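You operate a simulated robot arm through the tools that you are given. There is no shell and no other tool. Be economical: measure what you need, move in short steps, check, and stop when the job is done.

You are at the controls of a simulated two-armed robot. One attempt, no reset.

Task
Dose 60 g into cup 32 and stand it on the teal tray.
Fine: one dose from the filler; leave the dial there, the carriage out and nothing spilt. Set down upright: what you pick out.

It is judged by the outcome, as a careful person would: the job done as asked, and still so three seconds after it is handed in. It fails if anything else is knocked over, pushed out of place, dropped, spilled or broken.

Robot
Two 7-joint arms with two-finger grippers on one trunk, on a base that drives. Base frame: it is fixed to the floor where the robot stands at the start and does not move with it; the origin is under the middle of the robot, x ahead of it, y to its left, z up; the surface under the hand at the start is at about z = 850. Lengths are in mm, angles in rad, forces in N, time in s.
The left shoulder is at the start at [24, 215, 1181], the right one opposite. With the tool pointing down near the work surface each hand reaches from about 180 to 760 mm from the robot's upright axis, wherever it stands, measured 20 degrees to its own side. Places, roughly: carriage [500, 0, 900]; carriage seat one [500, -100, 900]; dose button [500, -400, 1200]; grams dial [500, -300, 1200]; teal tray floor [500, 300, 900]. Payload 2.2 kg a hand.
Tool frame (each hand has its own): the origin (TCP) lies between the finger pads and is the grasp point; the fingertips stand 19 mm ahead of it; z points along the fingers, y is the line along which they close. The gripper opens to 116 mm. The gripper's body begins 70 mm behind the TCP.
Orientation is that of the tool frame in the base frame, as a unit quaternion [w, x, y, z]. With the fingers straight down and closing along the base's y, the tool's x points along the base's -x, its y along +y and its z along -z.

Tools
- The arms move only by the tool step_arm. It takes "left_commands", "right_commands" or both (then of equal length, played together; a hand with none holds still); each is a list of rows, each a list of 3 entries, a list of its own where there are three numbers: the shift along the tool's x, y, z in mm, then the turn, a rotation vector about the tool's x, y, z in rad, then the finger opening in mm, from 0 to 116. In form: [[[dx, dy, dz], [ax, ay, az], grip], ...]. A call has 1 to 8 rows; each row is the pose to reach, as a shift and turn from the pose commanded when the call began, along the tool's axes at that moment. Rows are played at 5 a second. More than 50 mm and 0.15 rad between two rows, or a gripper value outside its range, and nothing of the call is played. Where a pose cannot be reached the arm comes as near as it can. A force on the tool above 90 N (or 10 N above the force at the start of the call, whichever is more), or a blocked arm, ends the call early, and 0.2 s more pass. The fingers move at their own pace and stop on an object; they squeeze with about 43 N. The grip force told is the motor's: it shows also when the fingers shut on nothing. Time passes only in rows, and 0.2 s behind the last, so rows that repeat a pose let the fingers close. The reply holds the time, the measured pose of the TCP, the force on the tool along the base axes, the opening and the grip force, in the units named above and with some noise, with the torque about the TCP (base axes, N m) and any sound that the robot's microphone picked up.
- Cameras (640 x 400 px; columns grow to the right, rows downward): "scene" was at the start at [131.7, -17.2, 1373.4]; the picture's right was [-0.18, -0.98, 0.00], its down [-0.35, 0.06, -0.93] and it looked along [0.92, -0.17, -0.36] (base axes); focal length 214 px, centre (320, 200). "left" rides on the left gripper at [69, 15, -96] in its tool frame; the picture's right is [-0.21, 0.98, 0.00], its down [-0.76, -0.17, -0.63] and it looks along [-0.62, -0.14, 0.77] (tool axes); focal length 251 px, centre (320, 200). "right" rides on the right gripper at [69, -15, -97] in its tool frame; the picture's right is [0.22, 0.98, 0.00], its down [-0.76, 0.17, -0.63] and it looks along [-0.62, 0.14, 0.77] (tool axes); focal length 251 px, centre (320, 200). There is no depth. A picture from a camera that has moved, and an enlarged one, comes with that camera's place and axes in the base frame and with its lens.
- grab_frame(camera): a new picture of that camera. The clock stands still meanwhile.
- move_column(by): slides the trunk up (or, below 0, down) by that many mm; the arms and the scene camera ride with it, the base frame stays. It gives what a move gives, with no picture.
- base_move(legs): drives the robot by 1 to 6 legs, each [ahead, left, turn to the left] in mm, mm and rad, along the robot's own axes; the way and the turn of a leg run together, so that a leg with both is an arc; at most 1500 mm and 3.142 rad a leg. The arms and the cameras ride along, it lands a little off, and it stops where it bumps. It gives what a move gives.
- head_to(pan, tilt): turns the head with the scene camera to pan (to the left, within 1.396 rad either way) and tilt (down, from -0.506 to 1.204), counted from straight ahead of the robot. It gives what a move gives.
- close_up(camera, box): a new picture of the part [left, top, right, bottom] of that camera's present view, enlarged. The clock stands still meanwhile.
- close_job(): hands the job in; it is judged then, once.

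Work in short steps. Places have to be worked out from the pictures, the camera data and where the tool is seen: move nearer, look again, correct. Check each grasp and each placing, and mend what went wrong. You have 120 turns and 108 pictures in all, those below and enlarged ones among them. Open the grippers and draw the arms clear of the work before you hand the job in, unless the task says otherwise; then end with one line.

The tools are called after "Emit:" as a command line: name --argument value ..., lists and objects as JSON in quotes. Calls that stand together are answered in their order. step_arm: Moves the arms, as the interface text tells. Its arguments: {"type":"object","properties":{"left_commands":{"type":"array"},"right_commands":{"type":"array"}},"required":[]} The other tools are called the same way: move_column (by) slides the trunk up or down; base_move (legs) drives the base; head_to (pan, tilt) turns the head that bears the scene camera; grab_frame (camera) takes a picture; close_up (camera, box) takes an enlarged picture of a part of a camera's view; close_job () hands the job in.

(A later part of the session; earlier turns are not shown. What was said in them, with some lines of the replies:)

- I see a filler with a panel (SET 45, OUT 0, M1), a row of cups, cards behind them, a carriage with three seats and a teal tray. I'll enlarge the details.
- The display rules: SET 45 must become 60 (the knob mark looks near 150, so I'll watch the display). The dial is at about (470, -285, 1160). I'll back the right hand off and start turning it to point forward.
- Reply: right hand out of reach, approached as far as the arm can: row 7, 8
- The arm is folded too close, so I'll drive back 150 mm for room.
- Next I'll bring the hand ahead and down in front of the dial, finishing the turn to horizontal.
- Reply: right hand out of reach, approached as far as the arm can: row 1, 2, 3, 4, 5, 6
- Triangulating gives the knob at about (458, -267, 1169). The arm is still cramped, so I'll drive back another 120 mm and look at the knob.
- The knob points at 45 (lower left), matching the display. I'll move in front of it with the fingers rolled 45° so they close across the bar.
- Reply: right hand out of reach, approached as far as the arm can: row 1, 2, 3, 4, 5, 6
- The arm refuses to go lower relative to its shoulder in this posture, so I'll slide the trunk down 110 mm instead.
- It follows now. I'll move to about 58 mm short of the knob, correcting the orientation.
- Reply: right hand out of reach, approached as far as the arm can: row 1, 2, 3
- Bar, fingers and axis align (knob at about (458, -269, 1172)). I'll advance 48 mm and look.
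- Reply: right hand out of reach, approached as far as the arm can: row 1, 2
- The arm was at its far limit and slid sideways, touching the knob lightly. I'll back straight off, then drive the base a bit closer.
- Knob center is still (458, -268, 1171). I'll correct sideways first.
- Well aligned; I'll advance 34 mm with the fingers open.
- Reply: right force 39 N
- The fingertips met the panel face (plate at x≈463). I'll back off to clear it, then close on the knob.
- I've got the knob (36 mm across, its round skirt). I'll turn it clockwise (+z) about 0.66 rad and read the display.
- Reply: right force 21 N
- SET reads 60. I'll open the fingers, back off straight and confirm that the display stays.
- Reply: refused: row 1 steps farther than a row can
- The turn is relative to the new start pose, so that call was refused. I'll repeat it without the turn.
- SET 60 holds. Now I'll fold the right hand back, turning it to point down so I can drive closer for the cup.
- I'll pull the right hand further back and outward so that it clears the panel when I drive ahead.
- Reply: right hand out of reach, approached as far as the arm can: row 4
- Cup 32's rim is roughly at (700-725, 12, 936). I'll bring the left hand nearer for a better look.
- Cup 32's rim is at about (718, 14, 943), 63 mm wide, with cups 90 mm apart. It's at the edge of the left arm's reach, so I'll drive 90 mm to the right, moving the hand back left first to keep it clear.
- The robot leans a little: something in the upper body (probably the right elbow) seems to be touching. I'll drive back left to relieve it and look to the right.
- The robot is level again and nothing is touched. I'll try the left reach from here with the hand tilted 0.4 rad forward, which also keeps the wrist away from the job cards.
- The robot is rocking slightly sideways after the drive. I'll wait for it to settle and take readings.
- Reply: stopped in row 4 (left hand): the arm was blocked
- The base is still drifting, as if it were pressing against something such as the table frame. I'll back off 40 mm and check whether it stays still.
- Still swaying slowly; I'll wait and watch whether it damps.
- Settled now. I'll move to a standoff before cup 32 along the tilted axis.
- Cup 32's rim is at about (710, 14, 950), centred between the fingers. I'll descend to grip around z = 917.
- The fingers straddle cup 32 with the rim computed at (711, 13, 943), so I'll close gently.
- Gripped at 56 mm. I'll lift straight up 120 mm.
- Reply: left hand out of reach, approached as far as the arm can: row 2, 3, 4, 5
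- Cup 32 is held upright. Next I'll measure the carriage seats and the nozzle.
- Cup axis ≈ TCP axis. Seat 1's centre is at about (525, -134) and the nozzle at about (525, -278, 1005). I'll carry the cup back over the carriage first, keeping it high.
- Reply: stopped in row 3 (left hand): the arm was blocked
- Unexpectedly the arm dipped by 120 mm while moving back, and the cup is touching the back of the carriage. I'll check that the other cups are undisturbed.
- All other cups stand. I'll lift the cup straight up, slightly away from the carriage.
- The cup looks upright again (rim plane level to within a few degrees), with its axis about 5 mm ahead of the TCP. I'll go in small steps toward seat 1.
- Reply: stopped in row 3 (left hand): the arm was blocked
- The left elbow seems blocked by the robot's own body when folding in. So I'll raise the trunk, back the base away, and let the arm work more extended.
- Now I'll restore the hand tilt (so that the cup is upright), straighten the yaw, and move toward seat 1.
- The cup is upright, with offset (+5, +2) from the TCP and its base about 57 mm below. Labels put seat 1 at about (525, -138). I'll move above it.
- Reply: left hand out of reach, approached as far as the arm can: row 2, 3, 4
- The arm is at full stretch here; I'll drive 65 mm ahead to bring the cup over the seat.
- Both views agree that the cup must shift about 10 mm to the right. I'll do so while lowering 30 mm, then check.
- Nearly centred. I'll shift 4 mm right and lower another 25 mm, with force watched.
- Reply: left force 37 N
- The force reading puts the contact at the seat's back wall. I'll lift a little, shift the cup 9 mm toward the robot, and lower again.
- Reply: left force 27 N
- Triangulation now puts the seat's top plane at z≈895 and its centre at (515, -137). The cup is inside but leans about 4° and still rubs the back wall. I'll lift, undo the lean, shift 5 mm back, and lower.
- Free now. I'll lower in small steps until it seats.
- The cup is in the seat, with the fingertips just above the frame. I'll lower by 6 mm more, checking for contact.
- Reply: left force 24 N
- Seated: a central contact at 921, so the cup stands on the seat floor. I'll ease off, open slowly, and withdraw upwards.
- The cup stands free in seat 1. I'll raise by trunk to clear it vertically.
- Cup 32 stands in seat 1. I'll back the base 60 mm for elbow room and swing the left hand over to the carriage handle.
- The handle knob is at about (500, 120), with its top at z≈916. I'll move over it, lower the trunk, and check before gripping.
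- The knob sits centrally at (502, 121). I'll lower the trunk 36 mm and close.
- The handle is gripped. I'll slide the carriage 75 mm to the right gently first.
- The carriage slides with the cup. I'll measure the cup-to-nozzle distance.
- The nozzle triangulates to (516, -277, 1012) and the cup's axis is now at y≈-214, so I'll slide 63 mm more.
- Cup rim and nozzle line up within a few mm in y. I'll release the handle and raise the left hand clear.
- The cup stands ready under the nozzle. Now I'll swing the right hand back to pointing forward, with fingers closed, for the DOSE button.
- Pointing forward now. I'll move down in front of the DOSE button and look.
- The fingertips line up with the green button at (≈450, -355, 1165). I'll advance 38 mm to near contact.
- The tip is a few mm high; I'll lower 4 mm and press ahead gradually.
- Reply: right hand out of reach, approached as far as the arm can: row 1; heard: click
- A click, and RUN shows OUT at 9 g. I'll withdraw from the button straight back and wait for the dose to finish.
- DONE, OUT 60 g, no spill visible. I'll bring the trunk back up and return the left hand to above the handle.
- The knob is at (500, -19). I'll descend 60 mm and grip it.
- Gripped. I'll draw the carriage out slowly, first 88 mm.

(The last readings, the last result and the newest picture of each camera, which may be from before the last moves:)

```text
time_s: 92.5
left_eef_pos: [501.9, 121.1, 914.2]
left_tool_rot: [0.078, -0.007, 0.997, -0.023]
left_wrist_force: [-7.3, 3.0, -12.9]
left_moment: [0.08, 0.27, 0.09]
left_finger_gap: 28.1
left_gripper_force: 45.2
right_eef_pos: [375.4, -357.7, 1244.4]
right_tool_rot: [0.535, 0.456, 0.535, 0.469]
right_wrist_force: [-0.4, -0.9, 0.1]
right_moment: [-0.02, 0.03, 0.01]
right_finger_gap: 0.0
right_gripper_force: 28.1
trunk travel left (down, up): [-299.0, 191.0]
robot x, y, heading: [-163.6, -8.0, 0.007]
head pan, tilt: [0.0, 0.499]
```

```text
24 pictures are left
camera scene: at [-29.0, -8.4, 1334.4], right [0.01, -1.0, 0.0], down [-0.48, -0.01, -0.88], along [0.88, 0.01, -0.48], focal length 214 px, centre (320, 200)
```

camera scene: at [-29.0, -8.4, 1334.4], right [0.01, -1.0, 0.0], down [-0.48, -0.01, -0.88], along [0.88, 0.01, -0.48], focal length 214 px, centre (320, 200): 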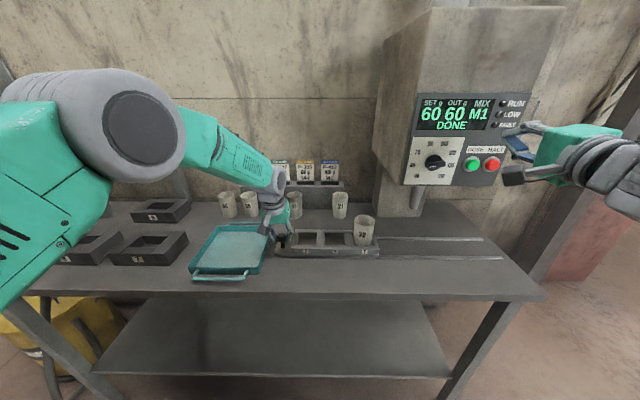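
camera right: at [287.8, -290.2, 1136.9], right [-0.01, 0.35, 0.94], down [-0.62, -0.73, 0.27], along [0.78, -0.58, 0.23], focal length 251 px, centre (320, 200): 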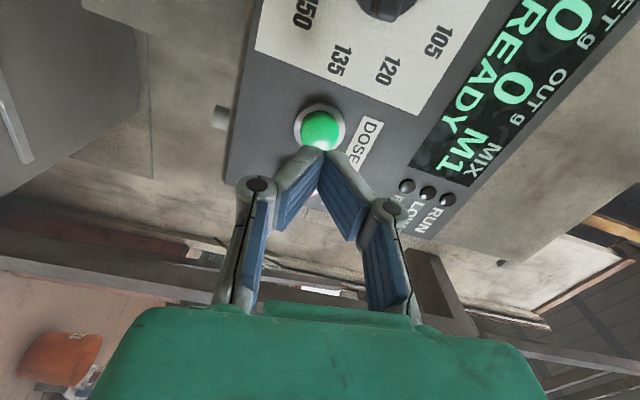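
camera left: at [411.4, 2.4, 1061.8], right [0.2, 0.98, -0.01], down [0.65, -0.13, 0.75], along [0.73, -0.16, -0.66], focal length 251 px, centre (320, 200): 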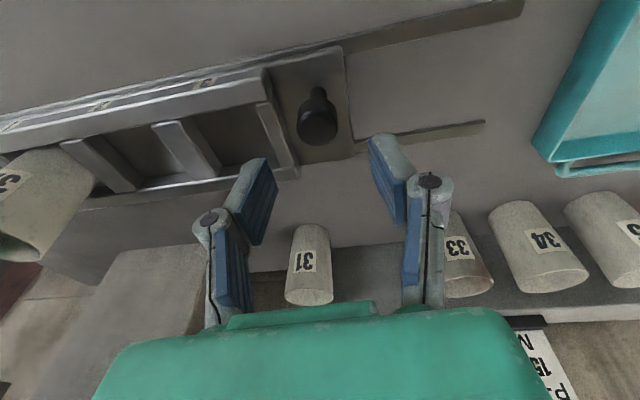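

The carriage is out again (handle at y≈121, as at the start). I'll release the handle with the left hand going up while the right hand folds back as before.

Emit:
step_arm --left_commands '[[[0, 0, 0], [0, 0, 0], 40], [[0, 0, 0], [0, 0, 0], 52], [[0, 0, 0], [0, 0, 0], 52], [[-6, 0, -40], [0, 0, 0], 52], [[-12, 0, -80], [0, 0, 0], 52], [[-15, 0, -100], [0, 0, 0], 60], [[-15, 0, -100], [0, 0, 0], 76], [[-15, 0, -100], [0, 0, 0], 76]]' --right_commands '[[[-3, 7, -30], [0.1, 0, 0], 40], [[-6, 14, -50], [0.24, 0, 0], 40], [[-9, 21, -70], [0.38, 0, 0], 40], [[-12, 28, -90], [0.52, 0, 0], 40], [[-15, 35, -105], [0.66, 0, 0], 40], [[-18, 42, -120], [0.8, 0, 0], 40], [[-20, 50, -130], [0.94, 0, 0], 40], [[-20, 60, -140], [1.08, 0, 0], 40]]'

Emit:
step_arm --right_commands '[[[0, 0, 0], [0.12, 0, 0], 40], [[0, 0, 0], [0.24, 0, 0], 40], [[0, 0, 0], [0.36, 0, 0], 40], [[0, 0, 0], [0.48, 0, 0], 40]]'

Emit:
step_arm --right_commands '[[[0, -30, 0], [0, 0, 0], 40], [[0, -60, 0], [0, 0, 0], 40], [[0, -90, 0], [0, 0, 0], 40]]'

```text
time_s: 94.3
left_eef_pos: [499.5, 125.4, 1015.4]
left_tool_rot: [0.078, -0.007, 0.997, -0.024]
left_wrist_force: [0.2, 0.5, 1.1]
left_moment: [0.0, 0.01, -0.01]
left_finger_gap: 76.2
left_gripper_force: 0.0
right_eef_pos: [233.4, -370.5, 1305.3]
right_tool_rot: [0.224, 0.665, 0.701, 0.128]
right_wrist_force: [-0.7, -0.2, 0.3]
right_moment: [0.01, -0.01, 0.04]
right_finger_gap: 40.1
right_gripper_force: 0.0
trunk travel left (down, up): [-299.0, 191.0]
robot x, y, heading: [-164.7, -7.8, 0.013]
head pan, tilt: [0.0, 0.499]
```

```text
time_s: 95.3
left_eef_pos: [499.9, 125.0, 1016.5]
left_tool_rot: [0.078, -0.006, 0.997, -0.025]
left_wrist_force: [-0.1, 0.5, 0.3]
left_moment: [0.0, 0.0, 0.0]
left_finger_gap: 75.8
left_gripper_force: 0.1
right_eef_pos: [234.5, -369.9, 1305.1]
right_tool_rot: [0.06, 0.701, 0.71, -0.043]
right_wrist_force: [0.1, 0.5, 0.4]
right_moment: [-0.01, 0.02, -0.02]
right_finger_gap: 40.2
right_gripper_force: 0.0
trunk travel left (down, up): [-299.0, 191.0]
robot x, y, heading: [-161.4, -8.3, 0.018]
head pan, tilt: [0.0, 0.499]
```

```text
time_s: 96.1
left_eef_pos: [499.2, 123.2, 1015.7]
left_tool_rot: [0.079, -0.006, 0.997, -0.024]
left_wrist_force: [-0.1, 0.5, 0.5]
left_moment: [-0.01, 0.02, -0.02]
left_finger_gap: 76.1
left_gripper_force: 0.1
right_eef_pos: [142.2, -374.4, 1301.3]
right_tool_rot: [0.06, 0.701, 0.71, -0.042]
right_wrist_force: [-0.2, -0.3, -0.1]
right_moment: [0.02, -0.04, -0.01]
right_finger_gap: 40.2
right_gripper_force: 0.0
trunk travel left (down, up): [-299.0, 191.0]
robot x, y, heading: [-162.9, -7.0, 0.015]
head pan, tilt: [0.0, 0.499]
```

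Now I'll carry the left hand back over toward seat 1 (hand high), then drive forward 60 mm.

Emit:
step_arm --left_commands '[[[16, -32, 0], [0, 0, 0], 76], [[32, -74, 0], [0, 0, 0], 76], [[42, -120, 0], [0, 0, 0], 76], [[46, -167, 0], [0, 0, 0], 76], [[48, -214, 0], [0, 0, 0], 76], [[48, -260, 0], [0, 0, 0], 76], [[48, -260, 0], [0, 0, 0], 76]]'

Emit:
base_move --legs '[[58, 0, 0]]'

Emit:
grab_frame --camera "left"

```text
time_s: 97.7
left_eef_pos: [454.1, -126.4, 1022.1]
left_tool_rot: [0.079, -0.008, 0.997, -0.023]
left_wrist_force: [0.2, -0.4, -0.5]
left_moment: [0.01, -0.04, 0.02]
left_finger_gap: 76.0
left_gripper_force: 0.1
left hand out of reach, approached as far as the arm can: row 6, 7
right_eef_pos: [142.8, -374.0, 1301.6]
right_tool_rot: [0.06, 0.699, 0.711, -0.041]
right_wrist_force: [0.2, -0.6, -0.6]
right_moment: [0.02, -0.02, -0.01]
right_finger_gap: 40.2
right_gripper_force: 0.0
trunk travel left (down, up): [-299.0, 191.0]
robot x, y, heading: [-162.6, -6.2, 0.013]
head pan, tilt: [0.0, 0.499]
```

```text
time_s: 98.6
left_eef_pos: [514.0, -122.7, 1021.9]
left_tool_rot: [0.078, -0.007, 0.997, -0.024]
left_wrist_force: [-0.4, 0.7, 0.0]
left_moment: [0.02, 0.01, 0.01]
left_finger_gap: 76.1
left_gripper_force: 0.1
right_eef_pos: [201.4, -371.7, 1300.1]
right_tool_rot: [0.06, 0.7, 0.711, -0.042]
right_wrist_force: [-0.3, 0.0, -0.4]
right_moment: [-0.02, 0.01, 0.01]
right_finger_gap: 39.8
right_gripper_force: 0.0
trunk travel left (down, up): [-299.0, 191.0]
robot x, y, heading: [-101.5, -6.2, 0.007]
head pan, tilt: [0.0, 0.499]
```

```text
23 pictures are left
camera left: at [429.5, -104.2, 1105.6], right [0.2, 0.98, -0.02], down [0.65, -0.12, 0.75], along [0.73, -0.16, -0.66], focal length 251 px, centre (320, 200)
```

left: 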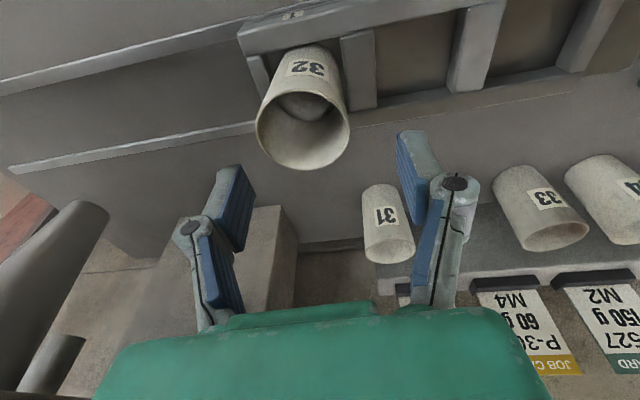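

The cup, with powder in it, has its rim at (513, -135, 964). I'll align above it and descend 50 mm, then check.

Emit:
step_arm --left_commands '[[[4, -14, 0], [0, 0, 0], 80], [[8, -13, 25], [0, 0, 0], 80], [[12, -11, 50], [0, 0, 0], 80], [[12, -11, 50], [0, 0, 0], 80]]'

Emit:
grab_frame --camera "left"

```text
time_s: 99.6
left_eef_pos: [509.7, -130.9, 972.9]
left_tool_rot: [0.078, -0.006, 0.997, -0.027]
left_wrist_force: [0.2, 0.0, -0.1]
left_moment: [-0.01, 0.03, 0.02]
left_finger_gap: 79.7
left_gripper_force: 0.0
right_eef_pos: [199.4, -363.2, 1303.4]
right_tool_rot: [0.063, 0.699, 0.711, -0.044]
right_wrist_force: [0.9, -0.1, -0.1]
right_moment: [-0.01, 0.0, -0.04]
right_finger_gap: 39.9
right_gripper_force: 0.1
trunk travel left (down, up): [-299.0, 191.0]
robot x, y, heading: [-107.2, -4.4, 0.011]
head pan, tilt: [0.0, 0.499]
```

```text
22 pictures are left
camera left: at [425.8, -112.5, 1056.5], right [0.2, 0.98, -0.02], down [0.65, -0.12, 0.75], along [0.73, -0.17, -0.66], focal length 251 px, centre (320, 200)
```

left: 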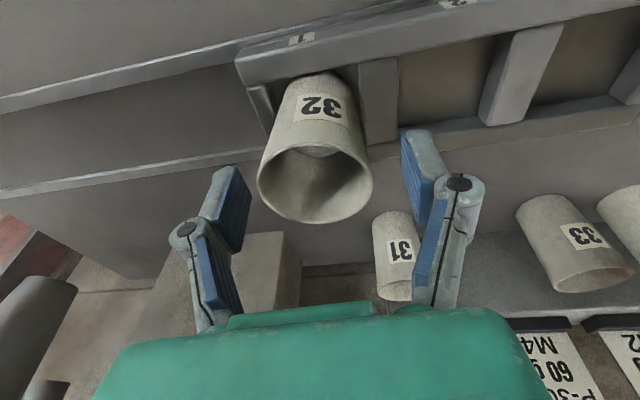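

Centred to within 5 mm. I'll descend to z≈923 with that correction, then close gently.

Emit:
step_arm --left_commands '[[[0, -5, 0], [0, 0, 0], 80], [[4, -4, 25], [0, 0, 0], 80], [[7, -3, 48], [0, 0, 0], 80], [[7, -3, 48], [0, 0, 0], 80]]'

Emit:
step_arm --left_commands '[[[0, 0, 0], [0, 0, 0], 68], [[0, 0, 0], [0, 0, 0], 60], [[0, 0, 0], [0, 0, 0], 52], [[0, 0, 0], [0, 0, 0], 46], [[0, 0, 0], [0, 0, 0], 46]]'

Emit:
grab_frame --camera "left"

```text
time_s: 100.6
left_eef_pos: [508.9, -139.5, 924.2]
left_tool_rot: [0.08, -0.006, 0.996, -0.027]
left_wrist_force: [0.1, -0.8, 0.0]
left_moment: [0.0, -0.01, -0.01]
left_finger_gap: 79.9
left_gripper_force: 0.1
right_eef_pos: [200.0, -366.3, 1301.5]
right_tool_rot: [0.062, 0.7, 0.71, -0.044]
right_wrist_force: [0.2, 0.6, 0.1]
right_moment: [0.01, 0.01, -0.02]
right_finger_gap: 39.8
right_gripper_force: 0.1
trunk travel left (down, up): [-299.0, 191.0]
robot x, y, heading: [-107.9, -7.6, 0.012]
head pan, tilt: [0.0, 0.499]
```

```text
time_s: 101.8
left_eef_pos: [509.7, -140.0, 923.7]
left_tool_rot: [0.079, -0.006, 0.997, -0.026]
left_wrist_force: [-0.1, 3.0, 0.0]
left_moment: [0.15, -0.05, 0.05]
left_finger_gap: 53.1
left_gripper_force: 43.2
right_eef_pos: [200.1, -365.5, 1303.1]
right_tool_rot: [0.061, 0.7, 0.71, -0.044]
right_wrist_force: [0.8, 0.0, 0.7]
right_moment: [0.02, 0.02, 0.02]
right_finger_gap: 39.9
right_gripper_force: 0.0
trunk travel left (down, up): [-299.0, 191.0]
robot x, y, heading: [-101.5, -6.4, 0.014]
head pan, tilt: [0.0, 0.499]
```

```text
21 pictures are left
camera left: at [425.0, -121.7, 1007.9], right [0.2, 0.98, -0.02], down [0.65, -0.12, 0.75], along [0.73, -0.17, -0.66], focal length 251 px, centre (320, 200)
```

left: 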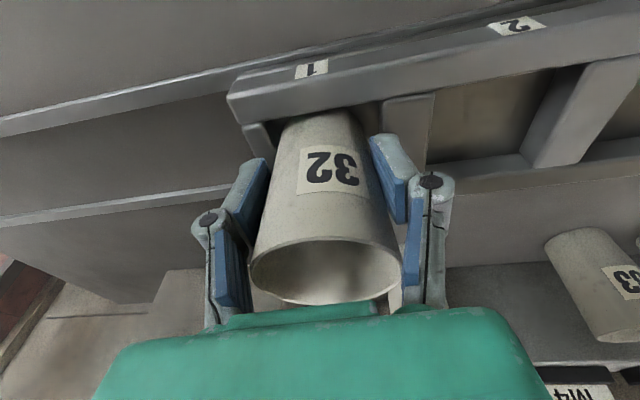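

Gripped at 53 mm. I'll lift vertically with the trunk, then back the base off 60 mm.

Emit:
move_column --by 100

Emit:
base_move --legs '[[-60, 0, 0]]'

Emit:
grab_frame --camera "left"

Emit:
grab_frame --camera "scene"

```text
time_s: 103.2
left_eef_pos: [509.2, -140.7, 1023.2]
left_tool_rot: [0.078, -0.007, 0.997, -0.027]
left_wrist_force: [0.0, 0.1, -1.7]
left_moment: [0.03, 0.02, 0.0]
left_finger_gap: 53.5
left_gripper_force: 42.8
right_eef_pos: [200.1, -369.0, 1401.6]
right_tool_rot: [0.062, 0.7, 0.71, -0.044]
right_wrist_force: [0.5, -0.6, -0.1]
right_moment: [-0.04, 0.03, 0.0]
right_finger_gap: 40.2
right_gripper_force: 0.1
trunk travel left (down, up): [-399.0, 91.0]
robot x, y, heading: [-107.9, -5.5, 0.011]
head pan, tilt: [0.0, 0.499]
```

```text
time_s: 104.1
left_eef_pos: [455.3, -142.6, 1021.8]
left_tool_rot: [0.077, -0.006, 0.997, -0.028]
left_wrist_force: [0.0, -0.6, -0.5]
left_moment: [0.01, -0.01, 0.02]
left_finger_gap: 53.3
left_gripper_force: 42.9
right_eef_pos: [147.9, -368.5, 1401.3]
right_tool_rot: [0.061, 0.7, 0.711, -0.045]
right_wrist_force: [0.0, 0.3, 0.2]
right_moment: [-0.01, 0.03, 0.0]
right_finger_gap: 40.1
right_gripper_force: 0.1
trunk travel left (down, up): [-399.0, 91.0]
robot x, y, heading: [-159.7, -9.1, 0.017]
head pan, tilt: [0.0, 0.499]
```

```text
20 pictures are left
camera left: at [371.1, -123.4, 1106.1], right [0.2, 0.98, -0.02], down [0.65, -0.12, 0.75], along [0.73, -0.17, -0.66], focal length 251 px, centre (320, 200)
```

left: 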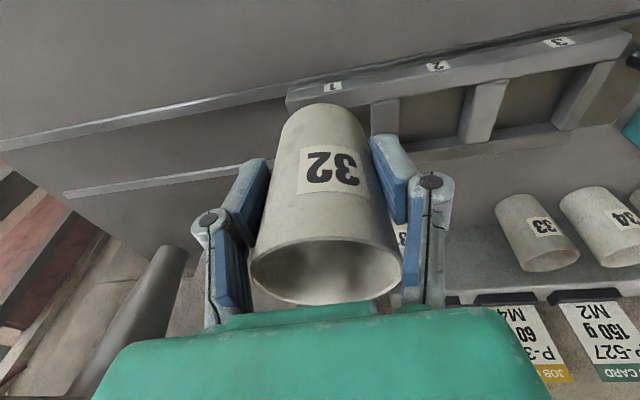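

```text
19 pictures are left
camera scene: at [-23.2, -11.7, 1433.9], right [0.01, -1.0, 0.0], down [-0.49, 0.0, -0.87], along [0.87, 0.01, -0.49], focal length 214 px, centre (320, 200)
```

scene: 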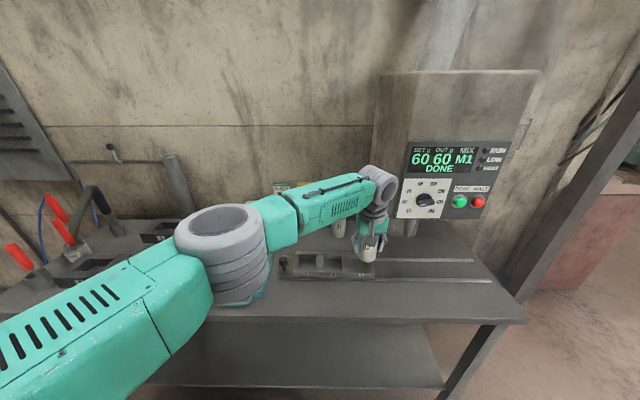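

Cup held level. I'll move it left over the carriage smoothly.

Emit:
step_arm --left_commands '[[[0, 12, 0], [0, 0, 0], 46], [[0, 40, 0], [0, 0, 0], 46], [[-3, 72, 0], [0, 0, 0], 46], [[-6, 105, 0], [0, 0, 0], 46], [[-9, 138, 0], [0, 0, 0], 46], [[-12, 171, 0], [0, 0, 0], 46], [[-15, 204, 0], [0, 0, 0], 46], [[-18, 230, 0], [0, 0, 0], 46]]'

Emit:
step_arm --left_commands '[[[0, 12, 0], [0, 0, 0], 46], [[-4, 40, 0], [0, 0, 0], 46], [[-8, 72, 0], [0, 0, 0], 46], [[-12, 105, 0], [0, 0, 0], 46], [[-16, 135, 0], [0, 0, 0], 46], [[-18, 160, 0], [0, 0, 0], 46], [[-18, 172, 0], [0, 0, 0], 46], [[-18, 172, 0], [0, 0, 0], 46]]'

Emit:
grab_frame --camera "left"

Emit:
grab_frame --camera "scene"

```text
time_s: 105.9
left_eef_pos: [464.1, 93.4, 1012.8]
left_tool_rot: [0.08, -0.007, 0.996, -0.029]
left_wrist_force: [0.6, 0.6, -1.9]
left_moment: [-0.01, 0.04, 0.0]
left_finger_gap: 53.3
left_gripper_force: 43.0
right_eef_pos: [139.2, -362.3, 1404.1]
right_tool_rot: [0.065, 0.7, 0.71, -0.044]
right_wrist_force: [0.6, -0.7, 0.1]
right_moment: [0.04, 0.0, 0.0]
right_finger_gap: 39.8
right_gripper_force: 0.0
trunk travel left (down, up): [-399.0, 91.0]
robot x, y, heading: [-160.1, -4.0, 0.016]
head pan, tilt: [0.0, 0.499]
```

```text
time_s: 107.7
left_eef_pos: [481.3, 263.3, 1008.6]
left_tool_rot: [0.08, -0.007, 0.996, -0.028]
left_wrist_force: [-0.2, 1.1, -1.2]
left_moment: [0.0, 0.01, -0.01]
left_finger_gap: 53.3
left_gripper_force: 42.9
right_eef_pos: [138.3, -364.4, 1404.3]
right_tool_rot: [0.064, 0.699, 0.711, -0.044]
right_wrist_force: [0.1, 0.3, -0.7]
right_moment: [0.01, 0.0, -0.02]
right_finger_gap: 40.2
right_gripper_force: 0.1
trunk travel left (down, up): [-399.0, 91.0]
robot x, y, heading: [-159.5, -5.3, 0.007]
head pan, tilt: [0.0, 0.499]
```

```text
18 pictures are left
camera left: at [395.6, 282.9, 1092.9], right [0.2, 0.98, -0.02], down [0.65, -0.12, 0.75], along [0.74, -0.17, -0.66], focal length 251 px, centre (320, 200)
```

left: 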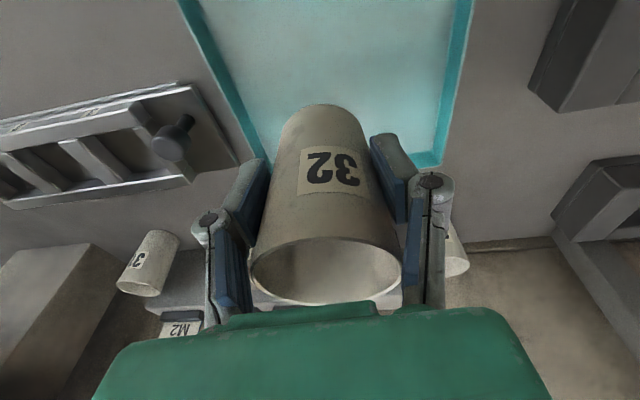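

```text
17 pictures are left
camera scene: at [-28.7, -7.9, 1434.6], right [0.01, -1.0, 0.0], down [-0.48, -0.01, -0.88], along [0.88, 0.01, -0.48], focal length 214 px, centre (320, 200)
```

scene: 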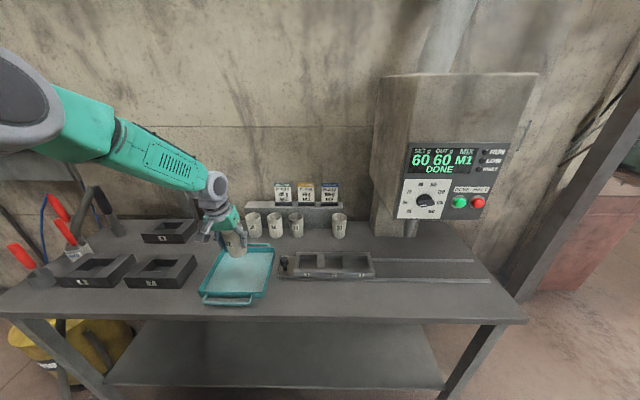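

The cup hangs over the middle of the tray. I'll lower 84 mm with the trunk, then check.

Emit:
move_column --by -84

Emit:
close_up --camera "scene" --box '[170, 130, 330, 270]'

```text
time_s: 108.9
left_eef_pos: [479.1, 263.3, 925.2]
left_tool_rot: [0.082, -0.007, 0.996, -0.028]
left_wrist_force: [0.8, 0.2, -0.9]
left_moment: [-0.01, -0.01, 0.05]
left_finger_gap: 53.1
left_gripper_force: 42.8
right_eef_pos: [138.1, -364.3, 1319.7]
right_tool_rot: [0.064, 0.699, 0.711, -0.043]
right_wrist_force: [1.0, -0.5, -0.4]
right_moment: [0.01, 0.01, -0.01]
right_finger_gap: 39.9
right_gripper_force: 0.1
trunk travel left (down, up): [-315.0, 175.0]
robot x, y, heading: [-162.2, -5.5, 0.018]
head pan, tilt: [0.0, 0.499]
```

```text
2.86 times, centred on (250, 200) of scene
camera zoom: at [-29.1, -7.7, 1350.7], right [0.01, -1.0, 0.0], down [-0.48, -0.01, -0.88], along [0.88, 0.01, -0.48], focal length 613 px, centre (520, 200)
```

zoom: 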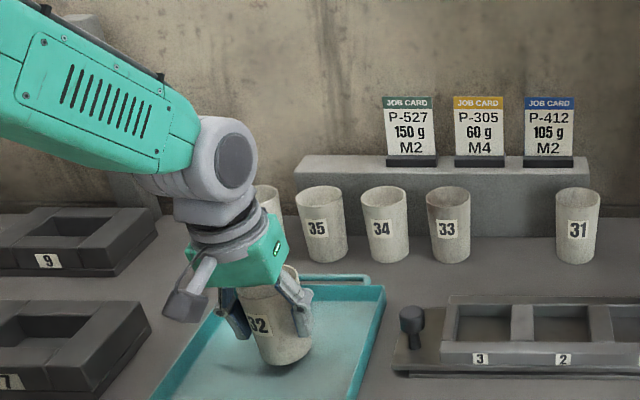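

The apparent lean is perspective (I expect about 13° there), so the cup is upright. I'll lower in small steps to touch down.

Emit:
step_arm --left_commands '[[[0.6, -0.2, 4], [0, 0, 0], 46], [[1.2, -0.4, 8], [0, 0, 0], 46], [[1.2, -0.4, 8], [0, 0, 0], 46]]'

Emit:
step_arm --left_commands '[[[0.4, -0.1, 3], [0, 0, 0], 46], [[0.8, -0.2, 5], [0, 0, 0], 46], [[0.8, -0.2, 5], [0, 0, 0], 46]]'

```text
time_s: 109.7
left_eef_pos: [480.4, 262.2, 917.7]
left_tool_rot: [0.08, -0.007, 0.996, -0.028]
left_wrist_force: [-0.6, 0.3, -1.0]
left_moment: [-0.02, 0.0, -0.03]
left_finger_gap: 53.2
left_gripper_force: 42.9
right_eef_pos: [137.4, -363.0, 1319.7]
right_tool_rot: [0.064, 0.699, 0.711, -0.043]
right_wrist_force: [0.2, 0.7, 0.3]
right_moment: [-0.02, 0.01, -0.01]
right_finger_gap: 40.1
right_gripper_force: 0.0
trunk travel left (down, up): [-315.0, 175.0]
robot x, y, heading: [-162.5, -5.9, 0.013]
head pan, tilt: [0.0, 0.499]
```

```text
time_s: 110.5
left_eef_pos: [480.6, 263.3, 912.7]
left_tool_rot: [0.081, -0.007, 0.996, -0.028]
left_wrist_force: [0.2, -0.4, -1.5]
left_moment: [0.0, -0.05, -0.02]
left_finger_gap: 53.1
left_gripper_force: 42.8
right_eef_pos: [138.5, -363.2, 1321.2]
right_tool_rot: [0.064, 0.699, 0.711, -0.043]
right_wrist_force: [0.6, 0.1, 0.3]
right_moment: [0.02, 0.04, -0.02]
right_finger_gap: 39.9
right_gripper_force: 0.1
trunk travel left (down, up): [-315.0, 175.0]
robot x, y, heading: [-164.5, -5.7, 0.016]
head pan, tilt: [0.0, 0.499]
```

No contact yet at 912.7, so I'll continue down in small steps.

Emit:
step_arm --left_commands '[[[0.4, -0.1, 2], [0, 0, 0], 46], [[0.7, -0.2, 4], [0, 0, 0], 46], [[0.7, -0.2, 4], [0, 0, 0], 46]]'

Emit:
step_arm --left_commands '[[[0.4, -0.1, 2], [0, 0, 0], 46], [[0.7, -0.2, 4], [0, 0, 0], 46], [[0.7, -0.2, 4], [0, 0, 0], 46]]'

Emit:
grab_frame --camera "left"

```text
time_s: 111.3
left_eef_pos: [479.6, 262.6, 910.1]
left_tool_rot: [0.081, -0.008, 0.996, -0.028]
left_wrist_force: [-0.8, 0.4, 5.1]
left_moment: [0.15, 0.03, 0.03]
left_finger_gap: 53.5
left_gripper_force: 43.4
right_eef_pos: [137.7, -364.1, 1320.4]
right_tool_rot: [0.064, 0.699, 0.711, -0.043]
right_wrist_force: [-1.4, 0.2, -0.9]
right_moment: [0.01, 0.0, -0.01]
right_finger_gap: 40.3
right_gripper_force: 0.0
trunk travel left (down, up): [-315.0, 175.0]
robot x, y, heading: [-160.0, -9.6, 0.013]
head pan, tilt: [0.0, 0.499]
```

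```text
time_s: 112.1
left_eef_pos: [479.2, 261.6, 908.6]
left_tool_rot: [0.086, -0.008, 0.996, -0.028]
left_wrist_force: [0.7, 4.6, 27.8]
left_moment: [0.88, -0.18, -0.01]
left_finger_gap: 53.1
left_gripper_force: 42.7
right_eef_pos: [136.5, -364.8, 1320.6]
right_tool_rot: [0.065, 0.699, 0.711, -0.042]
right_wrist_force: [-0.4, 0.1, -0.3]
right_moment: [-0.02, -0.02, -0.02]
right_finger_gap: 40.0
right_gripper_force: 0.1
trunk travel left (down, up): [-315.0, 175.0]
robot x, y, heading: [-164.8, -8.2, 0.013]
head pan, tilt: [0.0, 0.499]
```

```text
15 pictures are left
camera left: at [394.3, 280.7, 992.1], right [0.2, 0.98, -0.02], down [0.64, -0.12, 0.76], along [0.74, -0.17, -0.65], focal length 251 px, centre (320, 200)
```

left: 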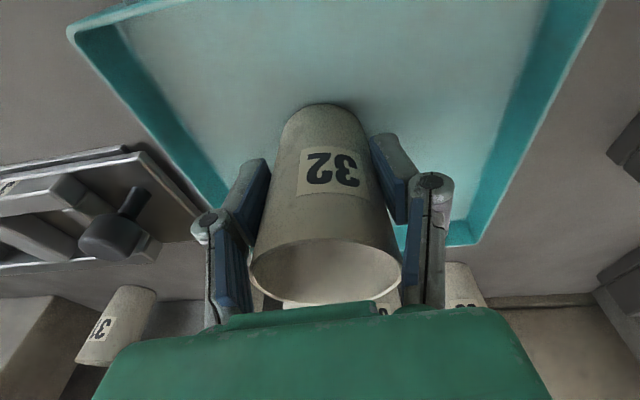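

Touchdown on the tray floor, left edge first (about 2° lean). I'll ease off a little with a small roll correction, then open slowly.

Emit:
step_arm --left_commands '[[[-0.3, 0, -2], [-0.02, 0, 0], 46], [[-0.5, 0, -3.5], [-0.035, 0, 0], 46], [[-0.5, 0, -3.5], [-0.035, 0, 0], 46]]'

Emit:
step_arm --left_commands '[[[0, 0, 0], [0, 0, 0], 54], [[0, 0, 0], [0, 0, 0], 58], [[0, 0, 0], [0, 0, 0], 66], [[0, 0, 0], [0, 0, 0], 74], [[0, 0, 0], [0, 0, 0], 80], [[0, 0, 0], [0, 0, 0], 80]]'

Emit:
grab_frame --camera "left"

```text
time_s: 112.9
left_eef_pos: [479.7, 261.1, 908.0]
left_tool_rot: [0.08, -0.008, 0.997, -0.011]
left_wrist_force: [3.1, -3.4, 13.8]
left_moment: [-0.23, -0.25, 0.0]
left_finger_gap: 53.3
left_gripper_force: 42.8
right_eef_pos: [137.1, -365.1, 1319.9]
right_tool_rot: [0.064, 0.699, 0.711, -0.043]
right_wrist_force: [-0.4, 0.0, 0.0]
right_moment: [0.02, 0.01, 0.0]
right_finger_gap: 39.6
right_gripper_force: 0.0
trunk travel left (down, up): [-315.0, 175.0]
robot x, y, heading: [-161.4, -6.5, 0.015]
head pan, tilt: [0.0, 0.499]
```

```text
time_s: 114.3
left_eef_pos: [479.2, 263.5, 907.9]
left_tool_rot: [0.081, -0.008, 0.997, -0.01]
left_wrist_force: [0.3, 0.2, -1.2]
left_moment: [0.03, 0.0, -0.02]
left_finger_gap: 80.1
left_gripper_force: 0.0
right_eef_pos: [139.2, -364.2, 1321.2]
right_tool_rot: [0.063, 0.7, 0.71, -0.043]
right_wrist_force: [0.3, -0.8, -0.7]
right_moment: [-0.01, 0.01, -0.03]
right_finger_gap: 39.8
right_gripper_force: 0.1
trunk travel left (down, up): [-315.0, 175.0]
robot x, y, heading: [-158.0, -9.8, 0.012]
head pan, tilt: [0.0, 0.499]
```

```text
14 pictures are left
camera left: at [395.2, 278.3, 992.7], right [0.2, 0.98, 0.01], down [0.65, -0.14, 0.75], along [0.74, -0.14, -0.66], focal length 251 px, centre (320, 200)
```

left: 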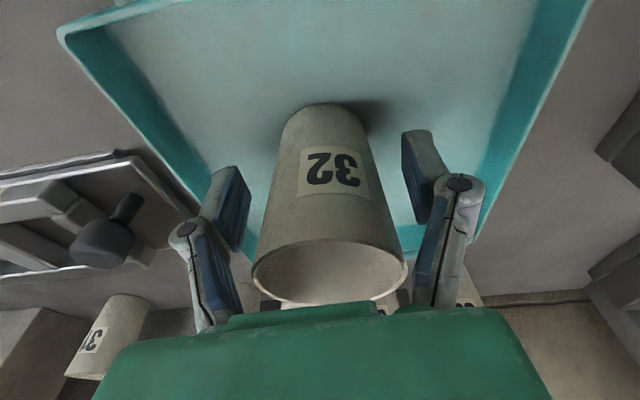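

Released and standing. I'll raise the trunk straight up 140 mm, then look.

Emit:
move_column --by 140

Emit:
grab_frame --camera "left"

Emit:
base_move --legs '[[-150, 0, 0]]'

Emit:
grab_frame --camera "scene"

```text
time_s: 116.0
left_eef_pos: [479.7, 262.3, 1048.6]
left_tool_rot: [0.08, -0.009, 0.997, -0.011]
left_wrist_force: [-0.4, -0.9, 0.1]
left_moment: [-0.03, -0.02, -0.02]
left_finger_gap: 80.1
left_gripper_force: 0.1
right_eef_pos: [138.5, -363.6, 1461.4]
right_tool_rot: [0.063, 0.699, 0.711, -0.043]
right_wrist_force: [0.3, -0.3, 0.1]
right_moment: [-0.02, 0.01, -0.01]
right_finger_gap: 40.2
right_gripper_force: 0.1
trunk travel left (down, up): [-455.0, 35.0]
robot x, y, heading: [-161.6, -10.9, 0.016]
head pan, tilt: [0.0, 0.499]
```

```text
13 pictures are left
camera left: at [395.4, 277.9, 1132.3], right [0.2, 0.98, 0.01], down [0.65, -0.14, 0.75], along [0.74, -0.14, -0.66], focal length 251 px, centre (320, 200)
```

left: 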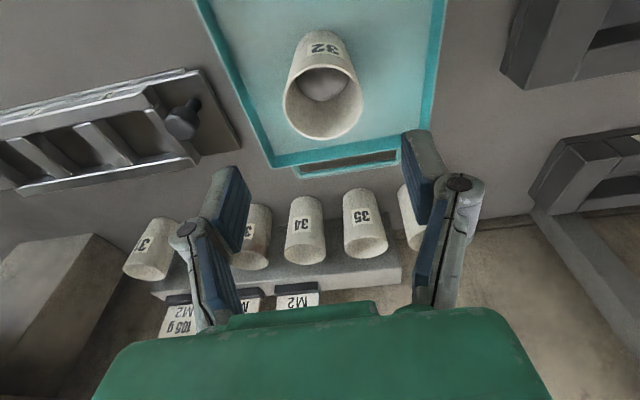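

```text
time_s: 117.4
left_eef_pos: [328.2, 258.7, 1046.9]
left_tool_rot: [0.081, -0.006, 0.997, -0.011]
left_wrist_force: [-0.2, 0.4, 0.4]
left_moment: [0.0, 0.01, 0.01]
left_finger_gap: 79.9
left_gripper_force: 0.0
right_eef_pos: [-14.6, -367.6, 1459.8]
right_tool_rot: [0.064, 0.701, 0.709, -0.044]
right_wrist_force: [0.1, -0.8, -0.9]
right_moment: [-0.01, -0.01, 0.01]
right_finger_gap: 40.1
right_gripper_force: 0.0
trunk travel left (down, up): [-455.0, 35.0]
robot x, y, heading: [-315.1, -10.4, 0.01]
head pan, tilt: [0.0, 0.499]
```

```text
12 pictures are left
camera scene: at [-180.6, -10.5, 1490.2], right [0.01, -1.0, 0.0], down [-0.48, 0.0, -0.87], along [0.87, 0.01, -0.48], focal length 214 px, centre (320, 200)
```

scene: 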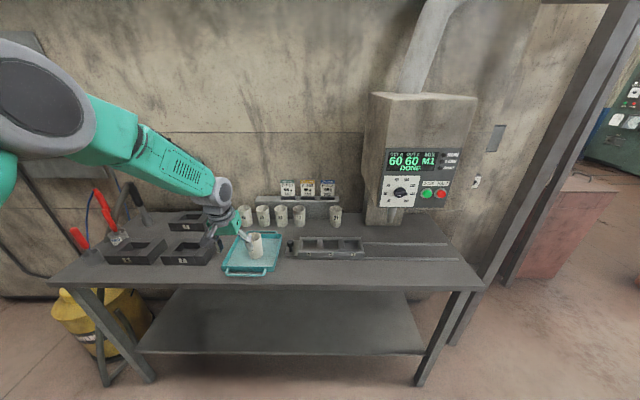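

Cup 32 stands upright on the teal tray. A last close look at the bench and the carriage for spills and alignment.

Emit:
close_up --camera "scene" --box '[200, 170, 380, 290]'

Emit:
close_up --camera "scene" --box '[340, 130, 500, 290]'

```text
3.33 times, centred on (290, 230) of scene
camera zoom: at [-180.6, -10.5, 1490.2], right [0.01, -1.0, 0.0], down [-0.48, 0.0, -0.87], along [0.87, 0.01, -0.48], focal length 715 px, centre (420, 100)
```

zoom: 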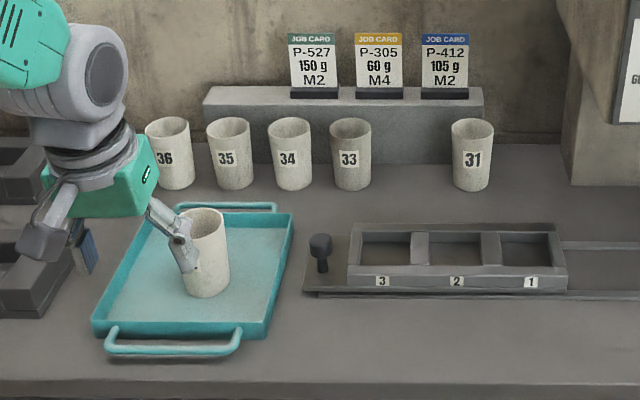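

```text
2.50 times, centred on (420, 210) of scene
camera zoom: at [-180.6, -10.5, 1490.2], right [0.01, -1.0, 0.0], down [-0.48, 0.0, -0.87], along [0.87, 0.01, -0.48], focal length 536 px, centre (70, 175)
```

zoom: 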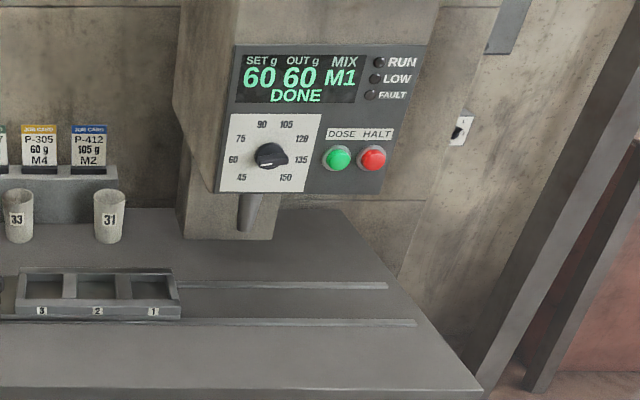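

Everything is in order: SET 60, OUT 60, DONE, the carriage out, no spill, cup 32 upright on the teal tray, and the arms clear. I'm handing the job in.

Emit:
close_job

```text
The job is handed in.
```

Cup 32 got one 60 g dose and stands upright on the teal tray; the dial is left at 60, the carriage is out, and the final pictures show nothing spilt or knocked over.
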